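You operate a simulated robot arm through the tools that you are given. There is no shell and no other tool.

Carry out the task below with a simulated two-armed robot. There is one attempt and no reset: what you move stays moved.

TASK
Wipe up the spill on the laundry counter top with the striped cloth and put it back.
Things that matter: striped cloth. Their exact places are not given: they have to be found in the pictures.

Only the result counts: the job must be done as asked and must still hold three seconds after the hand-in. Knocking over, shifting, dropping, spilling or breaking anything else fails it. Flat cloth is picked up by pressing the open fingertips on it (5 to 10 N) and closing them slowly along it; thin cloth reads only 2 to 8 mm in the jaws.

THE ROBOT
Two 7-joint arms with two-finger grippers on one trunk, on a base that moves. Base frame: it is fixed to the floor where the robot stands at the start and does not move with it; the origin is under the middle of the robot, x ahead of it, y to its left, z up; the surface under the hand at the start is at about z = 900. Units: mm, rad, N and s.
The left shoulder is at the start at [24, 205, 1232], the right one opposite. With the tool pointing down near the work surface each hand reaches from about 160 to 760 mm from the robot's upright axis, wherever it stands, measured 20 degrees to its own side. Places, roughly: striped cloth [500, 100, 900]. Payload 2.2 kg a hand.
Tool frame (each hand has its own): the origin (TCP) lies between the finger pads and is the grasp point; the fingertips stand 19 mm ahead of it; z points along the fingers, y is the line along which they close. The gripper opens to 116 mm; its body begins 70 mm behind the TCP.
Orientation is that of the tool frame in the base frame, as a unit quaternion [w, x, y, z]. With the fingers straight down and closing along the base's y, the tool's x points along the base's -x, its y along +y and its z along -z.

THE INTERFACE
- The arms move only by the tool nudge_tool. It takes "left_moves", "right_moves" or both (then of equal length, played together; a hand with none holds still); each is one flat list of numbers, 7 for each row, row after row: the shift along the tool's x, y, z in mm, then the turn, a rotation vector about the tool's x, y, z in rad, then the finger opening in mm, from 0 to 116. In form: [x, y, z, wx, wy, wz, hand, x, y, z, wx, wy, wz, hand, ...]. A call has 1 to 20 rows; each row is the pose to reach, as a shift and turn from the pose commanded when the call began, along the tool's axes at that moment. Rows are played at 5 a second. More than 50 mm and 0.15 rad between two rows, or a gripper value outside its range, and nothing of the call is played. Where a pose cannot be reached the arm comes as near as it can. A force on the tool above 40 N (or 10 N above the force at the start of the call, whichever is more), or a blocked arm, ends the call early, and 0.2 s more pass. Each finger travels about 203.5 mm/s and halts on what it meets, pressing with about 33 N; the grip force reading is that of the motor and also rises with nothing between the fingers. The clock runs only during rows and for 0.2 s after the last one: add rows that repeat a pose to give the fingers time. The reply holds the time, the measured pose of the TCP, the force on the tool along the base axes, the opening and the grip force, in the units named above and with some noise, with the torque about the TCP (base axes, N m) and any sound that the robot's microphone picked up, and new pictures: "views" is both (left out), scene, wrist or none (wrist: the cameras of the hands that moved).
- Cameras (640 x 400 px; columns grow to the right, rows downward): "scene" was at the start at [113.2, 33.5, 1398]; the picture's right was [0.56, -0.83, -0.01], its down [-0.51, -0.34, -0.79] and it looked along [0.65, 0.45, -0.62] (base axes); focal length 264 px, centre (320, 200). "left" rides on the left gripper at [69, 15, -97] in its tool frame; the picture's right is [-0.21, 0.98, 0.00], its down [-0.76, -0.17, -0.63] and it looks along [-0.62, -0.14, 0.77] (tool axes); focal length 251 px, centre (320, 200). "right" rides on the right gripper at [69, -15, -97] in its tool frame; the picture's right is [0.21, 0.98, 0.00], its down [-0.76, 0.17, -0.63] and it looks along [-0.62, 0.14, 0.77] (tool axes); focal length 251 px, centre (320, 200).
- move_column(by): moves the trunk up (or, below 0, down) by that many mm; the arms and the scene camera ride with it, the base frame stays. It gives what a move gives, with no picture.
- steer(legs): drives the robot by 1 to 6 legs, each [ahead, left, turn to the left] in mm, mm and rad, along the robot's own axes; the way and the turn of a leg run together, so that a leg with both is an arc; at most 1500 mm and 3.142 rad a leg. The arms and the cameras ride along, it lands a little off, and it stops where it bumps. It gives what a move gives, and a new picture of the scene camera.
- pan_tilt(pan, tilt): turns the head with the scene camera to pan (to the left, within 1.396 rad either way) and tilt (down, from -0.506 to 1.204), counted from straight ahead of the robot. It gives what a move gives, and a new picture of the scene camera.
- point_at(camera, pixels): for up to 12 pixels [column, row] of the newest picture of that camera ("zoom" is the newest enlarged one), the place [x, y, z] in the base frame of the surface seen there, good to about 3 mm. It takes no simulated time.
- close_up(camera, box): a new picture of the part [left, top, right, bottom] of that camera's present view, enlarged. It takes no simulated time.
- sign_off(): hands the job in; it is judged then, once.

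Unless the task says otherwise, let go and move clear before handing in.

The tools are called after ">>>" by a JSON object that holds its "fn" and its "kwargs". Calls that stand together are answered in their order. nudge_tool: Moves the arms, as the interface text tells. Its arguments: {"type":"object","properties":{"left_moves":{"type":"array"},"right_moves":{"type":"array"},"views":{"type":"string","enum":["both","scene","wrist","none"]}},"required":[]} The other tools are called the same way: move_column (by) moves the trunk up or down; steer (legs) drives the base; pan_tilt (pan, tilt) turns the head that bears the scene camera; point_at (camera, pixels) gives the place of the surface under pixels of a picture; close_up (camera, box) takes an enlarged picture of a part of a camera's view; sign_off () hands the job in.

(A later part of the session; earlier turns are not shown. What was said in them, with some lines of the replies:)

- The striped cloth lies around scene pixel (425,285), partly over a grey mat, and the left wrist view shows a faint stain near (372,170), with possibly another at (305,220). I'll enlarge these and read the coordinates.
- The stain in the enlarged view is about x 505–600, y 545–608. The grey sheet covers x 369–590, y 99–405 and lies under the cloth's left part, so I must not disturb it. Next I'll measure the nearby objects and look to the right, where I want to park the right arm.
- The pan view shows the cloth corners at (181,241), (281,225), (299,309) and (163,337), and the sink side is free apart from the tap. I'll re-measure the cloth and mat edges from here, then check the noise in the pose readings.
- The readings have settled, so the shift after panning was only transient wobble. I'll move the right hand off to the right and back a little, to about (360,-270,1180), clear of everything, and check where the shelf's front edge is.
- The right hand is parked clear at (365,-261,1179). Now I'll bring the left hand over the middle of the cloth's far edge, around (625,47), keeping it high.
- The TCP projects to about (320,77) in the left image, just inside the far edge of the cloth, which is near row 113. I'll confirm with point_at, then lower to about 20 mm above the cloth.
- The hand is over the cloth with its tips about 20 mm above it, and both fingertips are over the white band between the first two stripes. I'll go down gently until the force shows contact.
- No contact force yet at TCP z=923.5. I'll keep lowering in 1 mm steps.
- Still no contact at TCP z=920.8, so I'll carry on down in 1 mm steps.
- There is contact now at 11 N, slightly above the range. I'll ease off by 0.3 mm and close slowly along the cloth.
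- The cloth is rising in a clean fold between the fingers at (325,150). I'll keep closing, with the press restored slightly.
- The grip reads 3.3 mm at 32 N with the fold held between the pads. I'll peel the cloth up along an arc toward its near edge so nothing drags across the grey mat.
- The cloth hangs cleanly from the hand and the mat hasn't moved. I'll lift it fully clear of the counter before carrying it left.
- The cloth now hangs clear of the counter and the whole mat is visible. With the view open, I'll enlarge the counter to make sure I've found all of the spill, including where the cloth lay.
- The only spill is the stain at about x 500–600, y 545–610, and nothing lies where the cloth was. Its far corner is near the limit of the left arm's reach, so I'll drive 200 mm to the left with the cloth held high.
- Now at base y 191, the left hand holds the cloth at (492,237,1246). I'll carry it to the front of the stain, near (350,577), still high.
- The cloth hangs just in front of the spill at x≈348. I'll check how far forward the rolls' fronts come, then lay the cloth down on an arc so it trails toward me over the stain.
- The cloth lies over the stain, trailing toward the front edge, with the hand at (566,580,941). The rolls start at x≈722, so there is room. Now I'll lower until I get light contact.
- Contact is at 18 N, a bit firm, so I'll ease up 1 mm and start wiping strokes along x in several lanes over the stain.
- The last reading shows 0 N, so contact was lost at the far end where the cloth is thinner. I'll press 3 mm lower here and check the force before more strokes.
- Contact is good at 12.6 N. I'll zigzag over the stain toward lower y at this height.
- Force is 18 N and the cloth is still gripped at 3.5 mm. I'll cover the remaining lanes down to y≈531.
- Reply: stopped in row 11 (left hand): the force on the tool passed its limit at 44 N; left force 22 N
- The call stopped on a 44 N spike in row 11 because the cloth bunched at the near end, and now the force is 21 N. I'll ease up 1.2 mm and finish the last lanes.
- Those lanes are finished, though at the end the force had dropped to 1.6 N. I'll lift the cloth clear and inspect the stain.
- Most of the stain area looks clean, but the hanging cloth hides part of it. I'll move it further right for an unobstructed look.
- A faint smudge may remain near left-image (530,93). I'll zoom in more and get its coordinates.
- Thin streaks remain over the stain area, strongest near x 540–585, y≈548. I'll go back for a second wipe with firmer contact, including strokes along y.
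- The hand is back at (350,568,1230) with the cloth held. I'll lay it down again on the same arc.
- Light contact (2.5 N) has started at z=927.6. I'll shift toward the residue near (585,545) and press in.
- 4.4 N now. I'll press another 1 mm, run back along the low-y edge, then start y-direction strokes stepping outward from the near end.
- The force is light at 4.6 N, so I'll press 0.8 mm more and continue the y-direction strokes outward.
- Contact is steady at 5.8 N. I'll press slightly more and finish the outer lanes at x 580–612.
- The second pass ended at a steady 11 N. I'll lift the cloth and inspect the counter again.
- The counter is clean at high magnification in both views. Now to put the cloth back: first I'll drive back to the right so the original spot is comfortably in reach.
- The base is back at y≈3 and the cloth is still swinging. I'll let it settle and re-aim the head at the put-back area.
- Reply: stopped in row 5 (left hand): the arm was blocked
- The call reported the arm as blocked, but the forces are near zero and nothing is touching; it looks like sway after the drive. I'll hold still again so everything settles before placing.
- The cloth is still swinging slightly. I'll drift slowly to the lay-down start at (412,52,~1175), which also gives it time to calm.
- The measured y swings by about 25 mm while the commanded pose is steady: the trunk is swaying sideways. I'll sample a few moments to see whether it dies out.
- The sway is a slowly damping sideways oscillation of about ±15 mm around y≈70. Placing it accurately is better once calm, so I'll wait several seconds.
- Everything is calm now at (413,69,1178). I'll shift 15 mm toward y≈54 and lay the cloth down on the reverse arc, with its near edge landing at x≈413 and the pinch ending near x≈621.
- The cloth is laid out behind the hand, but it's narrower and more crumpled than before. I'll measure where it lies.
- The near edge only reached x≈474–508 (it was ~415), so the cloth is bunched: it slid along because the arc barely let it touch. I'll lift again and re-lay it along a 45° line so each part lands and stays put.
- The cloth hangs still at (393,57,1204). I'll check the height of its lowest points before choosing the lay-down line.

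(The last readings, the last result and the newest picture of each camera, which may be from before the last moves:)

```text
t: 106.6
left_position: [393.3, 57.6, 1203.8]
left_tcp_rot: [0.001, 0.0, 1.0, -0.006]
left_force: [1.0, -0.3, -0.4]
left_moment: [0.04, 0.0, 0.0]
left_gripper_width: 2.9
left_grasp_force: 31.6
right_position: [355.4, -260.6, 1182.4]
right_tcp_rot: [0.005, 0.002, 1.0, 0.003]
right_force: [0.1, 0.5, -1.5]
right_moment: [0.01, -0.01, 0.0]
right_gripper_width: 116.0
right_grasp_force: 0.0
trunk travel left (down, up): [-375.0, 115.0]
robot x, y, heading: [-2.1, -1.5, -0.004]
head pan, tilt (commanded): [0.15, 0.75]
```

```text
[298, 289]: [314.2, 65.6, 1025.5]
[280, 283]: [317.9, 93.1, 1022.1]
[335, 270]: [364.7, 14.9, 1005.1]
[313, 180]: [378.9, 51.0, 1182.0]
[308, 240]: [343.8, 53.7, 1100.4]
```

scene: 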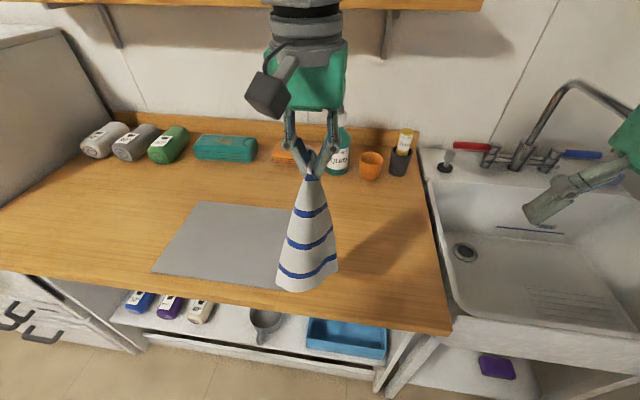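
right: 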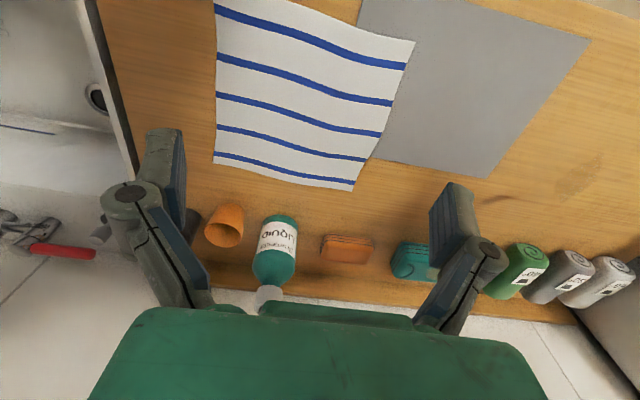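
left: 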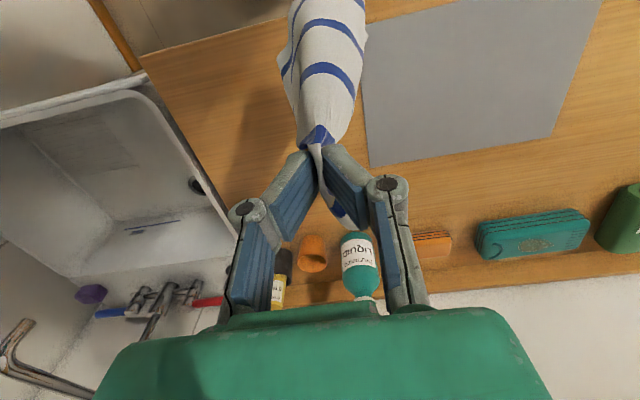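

Its lowest points hang at z≈1005–1025, leaning toward me by about 70 mm, so the hanging length is only ~170 mm. I'll touch down with the hand near x≈470, z≈1086, then follow the 45° line to (622,54,934).

>>> {"fn": "nudge_tool", "kwargs": {"left_moves": [-18, 0, 20, 0, 0, 0, 0, -36, 0, 42, 0, 0, 0, 0, -54, -1, 65, 0, 0, 0, 0, -70, -2, 88, 0, 0, 0, 0, -75, -3, 105, 0, 0, 0, 0, -77, -3, 118, 0, 0, 0, 0, -77, -3, 118, 0, 0, 0, 0, -91, -3, 132, 0, 0, 0, 0, -105, -3, 146, 0, 0, 0, 0, -119, -3, 160, 0, 0, 0, 0, -133, -3, 174, 0, 0, 0, 0, -147, -3, 188, 0, 0, 0, 0, -161, -3, 202, 0, 0, 0, 0, -175, -3, 216, 0, 0, 0, 0, -189, -3, 230, 0, 0, 0, 0, -203, -3, 244, 0, 0, 0, 0, -217, -3, 258, 0, 0, 0, 0, -228, -3, 270, 0, 0, 0, 0, -228, -3, 270, 0, 0, 0, 0], "views": "both"}}

>>> {"fn": "close_up", "kwargs": {"camera": "scene", "box": [240, 170, 400, 270]}}

```text
t: 110.6
left_position: [623.3, 52.3, 933.0]
left_tcp_rot: [0.001, 0.0, 1.0, -0.005]
left_force: [-0.6, -0.4, 0.1]
left_moment: [0.01, -0.01, -0.01]
left_gripper_width: 3.0
left_grasp_force: 32.0
right_position: [354.3, -260.8, 1182.8]
right_tcp_rot: [0.004, 0.004, 1.0, 0.003]
right_force: [0.1, 0.2, -0.2]
right_moment: [0.01, 0.0, -0.01]
right_gripper_width: 116.1
right_grasp_force: 0.0
trunk travel left (down, up): [-375.0, 115.0]
robot x, y, heading: [1.3, 0.1, -0.01]
head pan, tilt (commanded): [0.15, 0.75]
```

scene: 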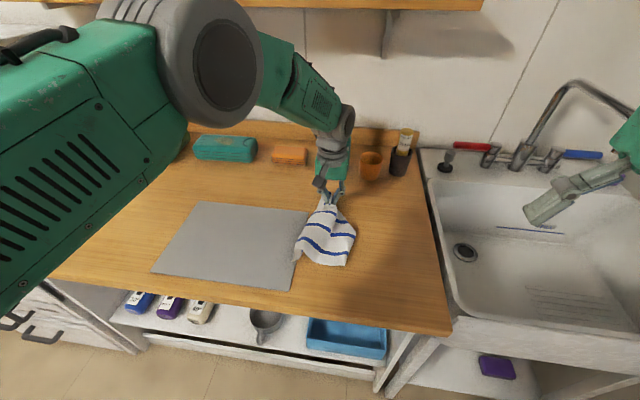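
left: 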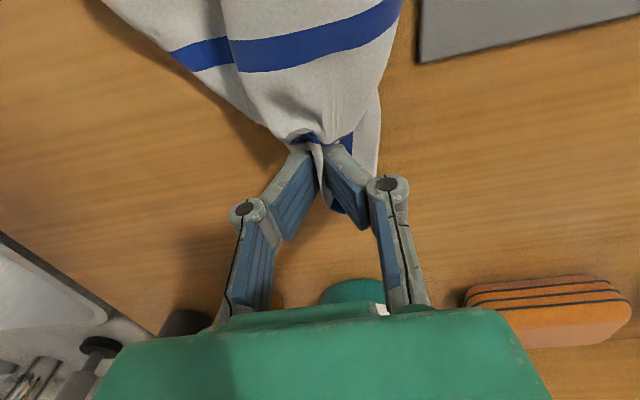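

```text
4.00 times, centred on (320, 220) of scene
```

zoom: 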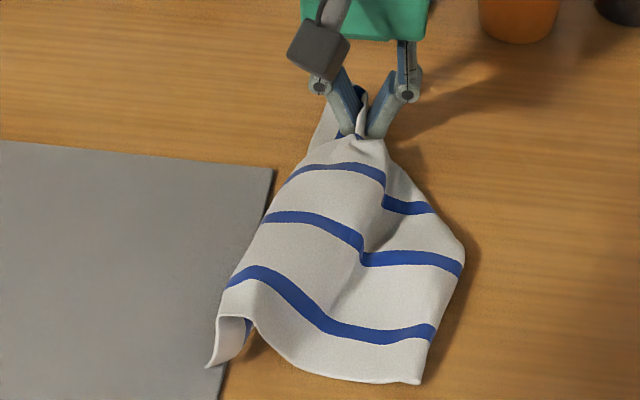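

Much better: all four stripes are laid out and the near edge reaches further forward. I'll measure it against the original outline before releasing.

>>> {"fn": "point_at", "kwargs": {"camera": "scene", "pixels": [[293, 260], [343, 264], [355, 232], [312, 210], [325, 240], [310, 252], [330, 200]]}}

>>> {"fn": "nudge_tool", "kwargs": {"left_moves": [0, 0, 5, 0, 0, 0, 0, 0, 0, 9, 0, 0, 0, 0, 0, 0, 10.5, 0, 0, 0, 0, 0, 0, 10.5, 0, 0, 0, 0], "views": "none"}}

```text
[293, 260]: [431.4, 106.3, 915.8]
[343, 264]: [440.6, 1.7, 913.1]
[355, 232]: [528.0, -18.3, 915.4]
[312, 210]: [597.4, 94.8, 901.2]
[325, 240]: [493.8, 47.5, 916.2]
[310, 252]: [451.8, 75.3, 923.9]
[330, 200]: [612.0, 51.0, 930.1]
```

```text
t: 111.6
left_position: [622.7, 52.5, 922.7]
left_tcp_rot: [0.002, 0.0, 1.0, -0.006]
left_force: [-1.2, 0.0, 5.7]
left_moment: [0.03, 0.01, 0.03]
left_gripper_width: 3.7
left_grasp_force: 32.2
right_position: [356.4, -261.5, 1183.8]
right_tcp_rot: [0.005, 0.003, 1.0, 0.003]
right_force: [-0.9, -0.9, -0.2]
right_moment: [-0.02, 0.01, -0.02]
right_gripper_width: 116.0
right_grasp_force: 0.1
trunk travel left (down, up): [-375.0, 115.0]
robot x, y, heading: [-2.0, -5.9, -0.002]
head pan, tilt (commanded): [0.15, 0.75]
```

The cloth now spans about x 431–645, y –18 to 106, centred near (530,45), close to its original centre (533,52). With a light 5.7 N press I'll open slowly so the fold spreads flat as it is released.

>>> {"fn": "nudge_tool", "kwargs": {"left_moves": [0, 0, 0, 0, 0, 0, 4, 0, 0, 0, 0, 0, 0, 8, 0, 0, 0, 0, 0, 0, 12, 0, 0, 0, 0, 0, 0, 16, 0, 0, 0, 0, 0, 0, 20, 0, 0, 0, 0, 0, 0, 25, 0, 0, 0, 0, 0, 0, 30, 0, 0, 0, 0, 0, 0, 35, 0, 0, 0, 0, 0, 0, 40, 0, 0, 0, 0, 0, 0, 45, 0, 0, 0, 0, 0, 0, 50, 0, 0, 0, 0, 0, 0, 55, 0, 0, 0, 0, 0, 0, 60, 0, 0, 0, 0, 0, 0, 60], "views": "both"}}

>>> {"fn": "close_up", "kwargs": {"camera": "scene", "box": [240, 170, 400, 270]}}

```text
t: 114.6
left_position: [622.3, 52.5, 923.0]
left_tcp_rot: [0.001, 0.0, 1.0, -0.007]
left_force: [0.3, -0.4, 1.8]
left_moment: [0.05, -0.01, 0.03]
left_gripper_width: 60.0
left_grasp_force: 0.0
right_position: [354.0, -260.4, 1183.4]
right_tcp_rot: [0.005, 0.002, 1.0, 0.003]
right_force: [0.4, -0.2, -0.5]
right_moment: [-0.03, -0.04, -0.01]
right_gripper_width: 116.1
right_grasp_force: 0.0
trunk travel left (down, up): [-375.0, 115.0]
robot x, y, heading: [-2.4, -3.3, -0.002]
head pan, tilt (commanded): [0.15, 0.75]
```

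scene: 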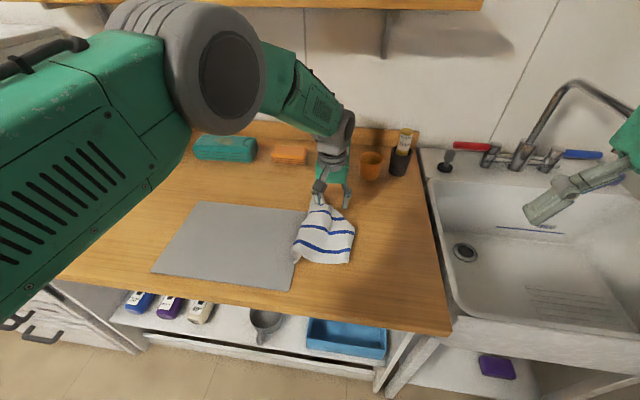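
left: 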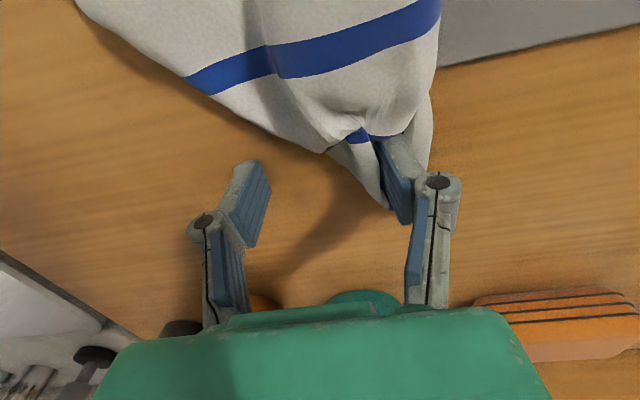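

```text
4.00 times, centred on (320, 220) of scene
```

zoom: 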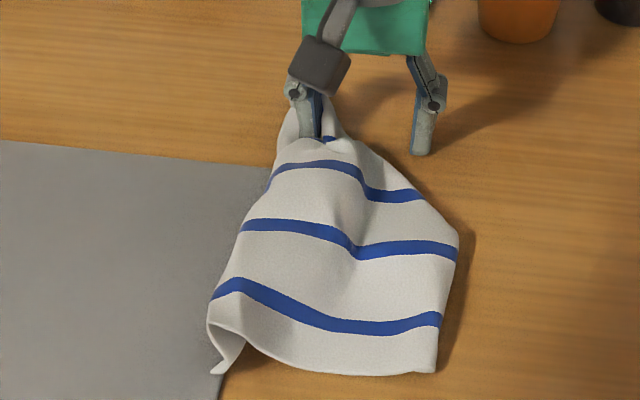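

The fold has come off the right finger but still sits around the left fingertip at (390,170). I'll lift straight up slowly so the tip slips out of it.

>>> {"fn": "nudge_tool", "kwargs": {"left_moves": [0, 0, -5, 0, 0, 0, 60, 0, 0, -12, 0, 0, 0, 60, 0, 0, -20, 0, 0, 0, 60, 0, 0, -28, 0, 0, 0, 60, 0, 0, -36, 0, 0, 0, 60, 0, 0, -44, 0, 0, 0, 60, 0, 0, -44, 0, 0, 0, 60], "views": "both"}}

>>> {"fn": "close_up", "kwargs": {"camera": "scene", "box": [240, 170, 400, 270]}}

```text
t: 116.2
left_position: [622.6, 53.5, 966.1]
left_tcp_rot: [0.0, 0.0, 1.0, -0.006]
left_force: [0.4, -0.2, 1.3]
left_moment: [-0.02, -0.01, -0.02]
left_gripper_width: 59.7
left_grasp_force: 0.0
right_position: [355.3, -261.4, 1182.2]
right_tcp_rot: [0.005, 0.003, 1.0, 0.004]
right_force: [-0.4, -0.4, -0.4]
right_moment: [0.03, 0.0, 0.02]
right_gripper_width: 116.1
right_grasp_force: 0.1
trunk travel left (down, up): [-375.0, 115.0]
robot x, y, heading: [0.3, -2.2, -0.001]
head pan, tilt (commanded): [0.15, 0.75]
```

scene: 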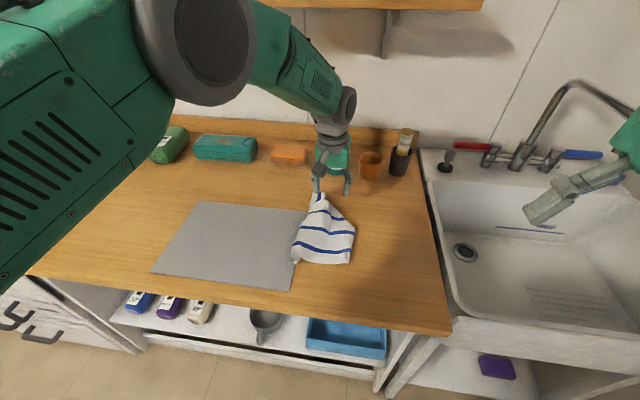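
left: 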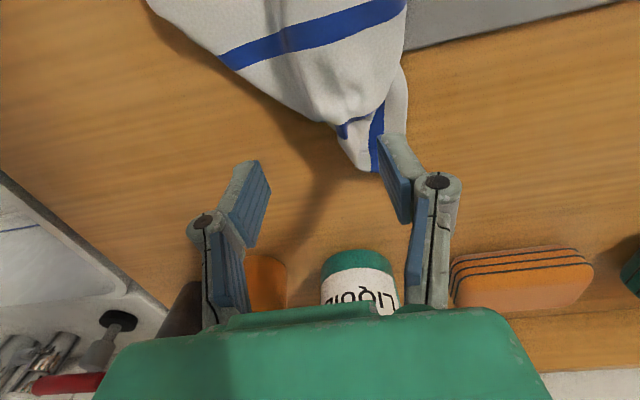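

```text
4.00 times, centred on (320, 220) of scene
```

zoom: 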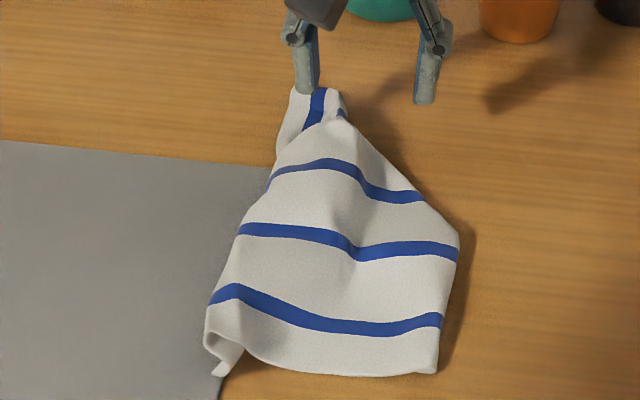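

The cloth has been released and rests on the counter. I'll raise the hand well clear and swing it back to the left for a full look.

>>> {"fn": "nudge_tool", "kwargs": {"left_moves": [0, 0, -25, 0, 0, 0, 60, 0, 0, -60, 0, 0, 0, 60, 0, 0, -100, 0, 0, 0, 60, 0, 0, -140, 0, 0, 0, 60, 15, 15, -165, 0, 0, 0, 60, 35, 45, -175, 0, 0, 0, 60, 55, 75, -175, 0, 0, 0, 60, 75, 105, -175, 0, 0, 0, 60, 95, 135, -175, 0, 0, 0, 60, 115, 165, -175, 0, 0, 0, 60, 135, 195, -175, 0, 0, 0, 60, 155, 225, -175, 0, 0, 0, 60, 170, 255, -175, 0, 0, 0, 60, 185, 285, -175, 0, 0, 0, 60, 195, 315, -175, 0, 0, 0, 60, 205, 345, -175, 0, 0, 0, 60, 210, 375, -175, 0, 0, 0, 60, 210, 400, -175, 0, 0, 0, 60, 210, 410, -175, 0, 0, 0, 60, 210, 410, -175, 0, 0, 0, 60], "views": "both"}}

>>> {"fn": "close_up", "kwargs": {"camera": "scene", "box": [140, 150, 460, 350]}}

```text
t: 120.4
left_position: [411.8, 466.8, 1138.0]
left_tcp_rot: [0.001, 0.0, 1.0, -0.007]
left_force: [-1.1, -0.1, -0.5]
left_moment: [-0.05, 0.02, 0.02]
left_gripper_width: 60.1
left_grasp_force: 0.1
right_position: [355.7, -258.2, 1181.9]
right_tcp_rot: [0.005, 0.002, 1.0, 0.003]
right_force: [0.3, 0.1, 0.8]
right_moment: [0.01, -0.02, -0.02]
right_gripper_width: 115.9
right_grasp_force: 0.1
trunk travel left (down, up): [-375.0, 115.0]
robot x, y, heading: [1.0, -1.4, -0.002]
head pan, tilt (commanded): [0.15, 0.75]
```

scene: 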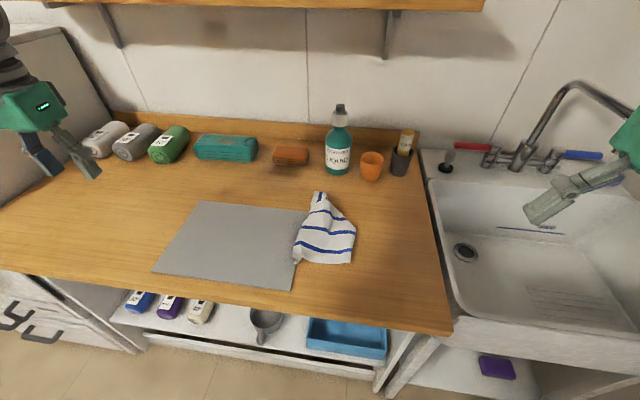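
left: 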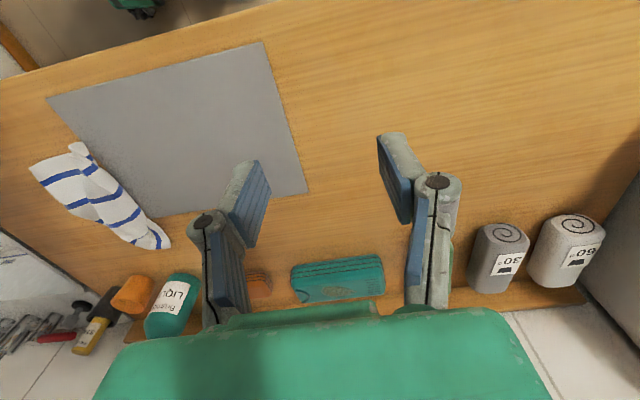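

```text
2.00 times, centred on (300, 250) of scene
```

zoom: 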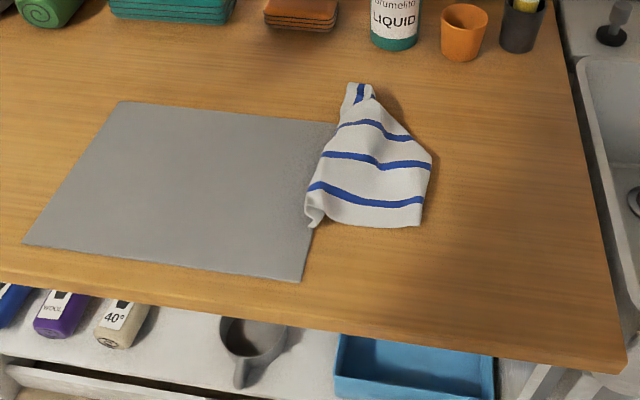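

The mat is where it was, nothing else has shifted, and the cloth lies in its old spot, though partly folded. I'll double-check the wiped area and the cloth's shape and height.

>>> {"fn": "close_up", "kwargs": {"camera": "left", "box": [300, 30, 556, 190]}}

>>> {"fn": "close_up", "kwargs": {"camera": "scene", "box": [272, 180, 376, 245]}}

>>> {"fn": "point_at", "kwargs": {"camera": "scene", "pixels": [[319, 193], [300, 260], [350, 262], [356, 232], [335, 205], [327, 222], [315, 240], [335, 245], [305, 230], [345, 220], [205, 203], [290, 288]]}}

```text
2.50 times, centred on (428, 110) of left
```

zoom: 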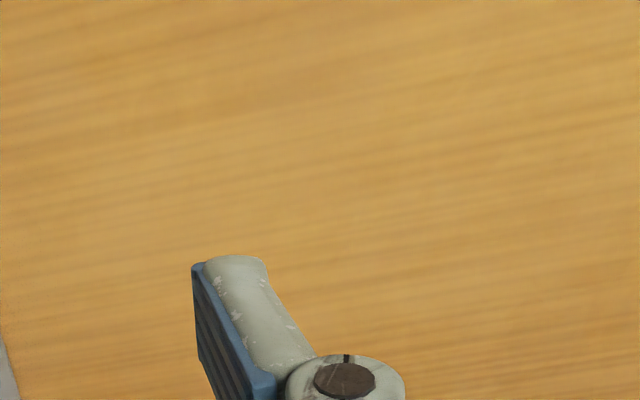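

```text
6.15 times, centred on (324, 212) of scene
```

zoom: 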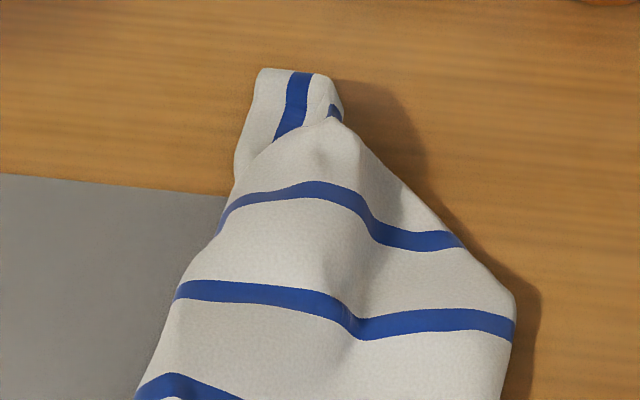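

```text
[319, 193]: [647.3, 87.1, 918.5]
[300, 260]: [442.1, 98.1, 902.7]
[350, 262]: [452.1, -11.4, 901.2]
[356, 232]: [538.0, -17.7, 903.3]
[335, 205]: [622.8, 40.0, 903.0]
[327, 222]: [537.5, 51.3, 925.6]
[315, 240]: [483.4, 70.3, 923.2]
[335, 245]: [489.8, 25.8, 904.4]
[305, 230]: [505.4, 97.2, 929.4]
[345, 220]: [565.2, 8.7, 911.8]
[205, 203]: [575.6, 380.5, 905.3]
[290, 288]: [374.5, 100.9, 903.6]
```

The wiped area is clean in the close-ups. The cloth is released and rests at its original spot, spanning x 431–647, y –18 to 106 and centred near (535,48). The mat and the other objects I could see are where they were, and both hands are clear, so I'm handing in.

>>> {"fn": "sign_off", "kwargs": {}}

```text
The job is handed in.
```

I wiped up the spill and put the striped cloth back where it started, and the job is handed in.

- **Spill:** it took two wiping passes. The first left faint streaks; after the second, the counter looked clean in close-ups from two cameras.
- **Cloth:** its centre is within a few millimetres of the original spot. It's lying partly folded, about half its original width and up to roughly 30 mm high, because I held it at a single point. I didn't spread it flat, to avoid dragging the grey mat under its edge.
- **Everything else:** the mat and the other objects on the counter look unmoved. Both hands are empty and clear.
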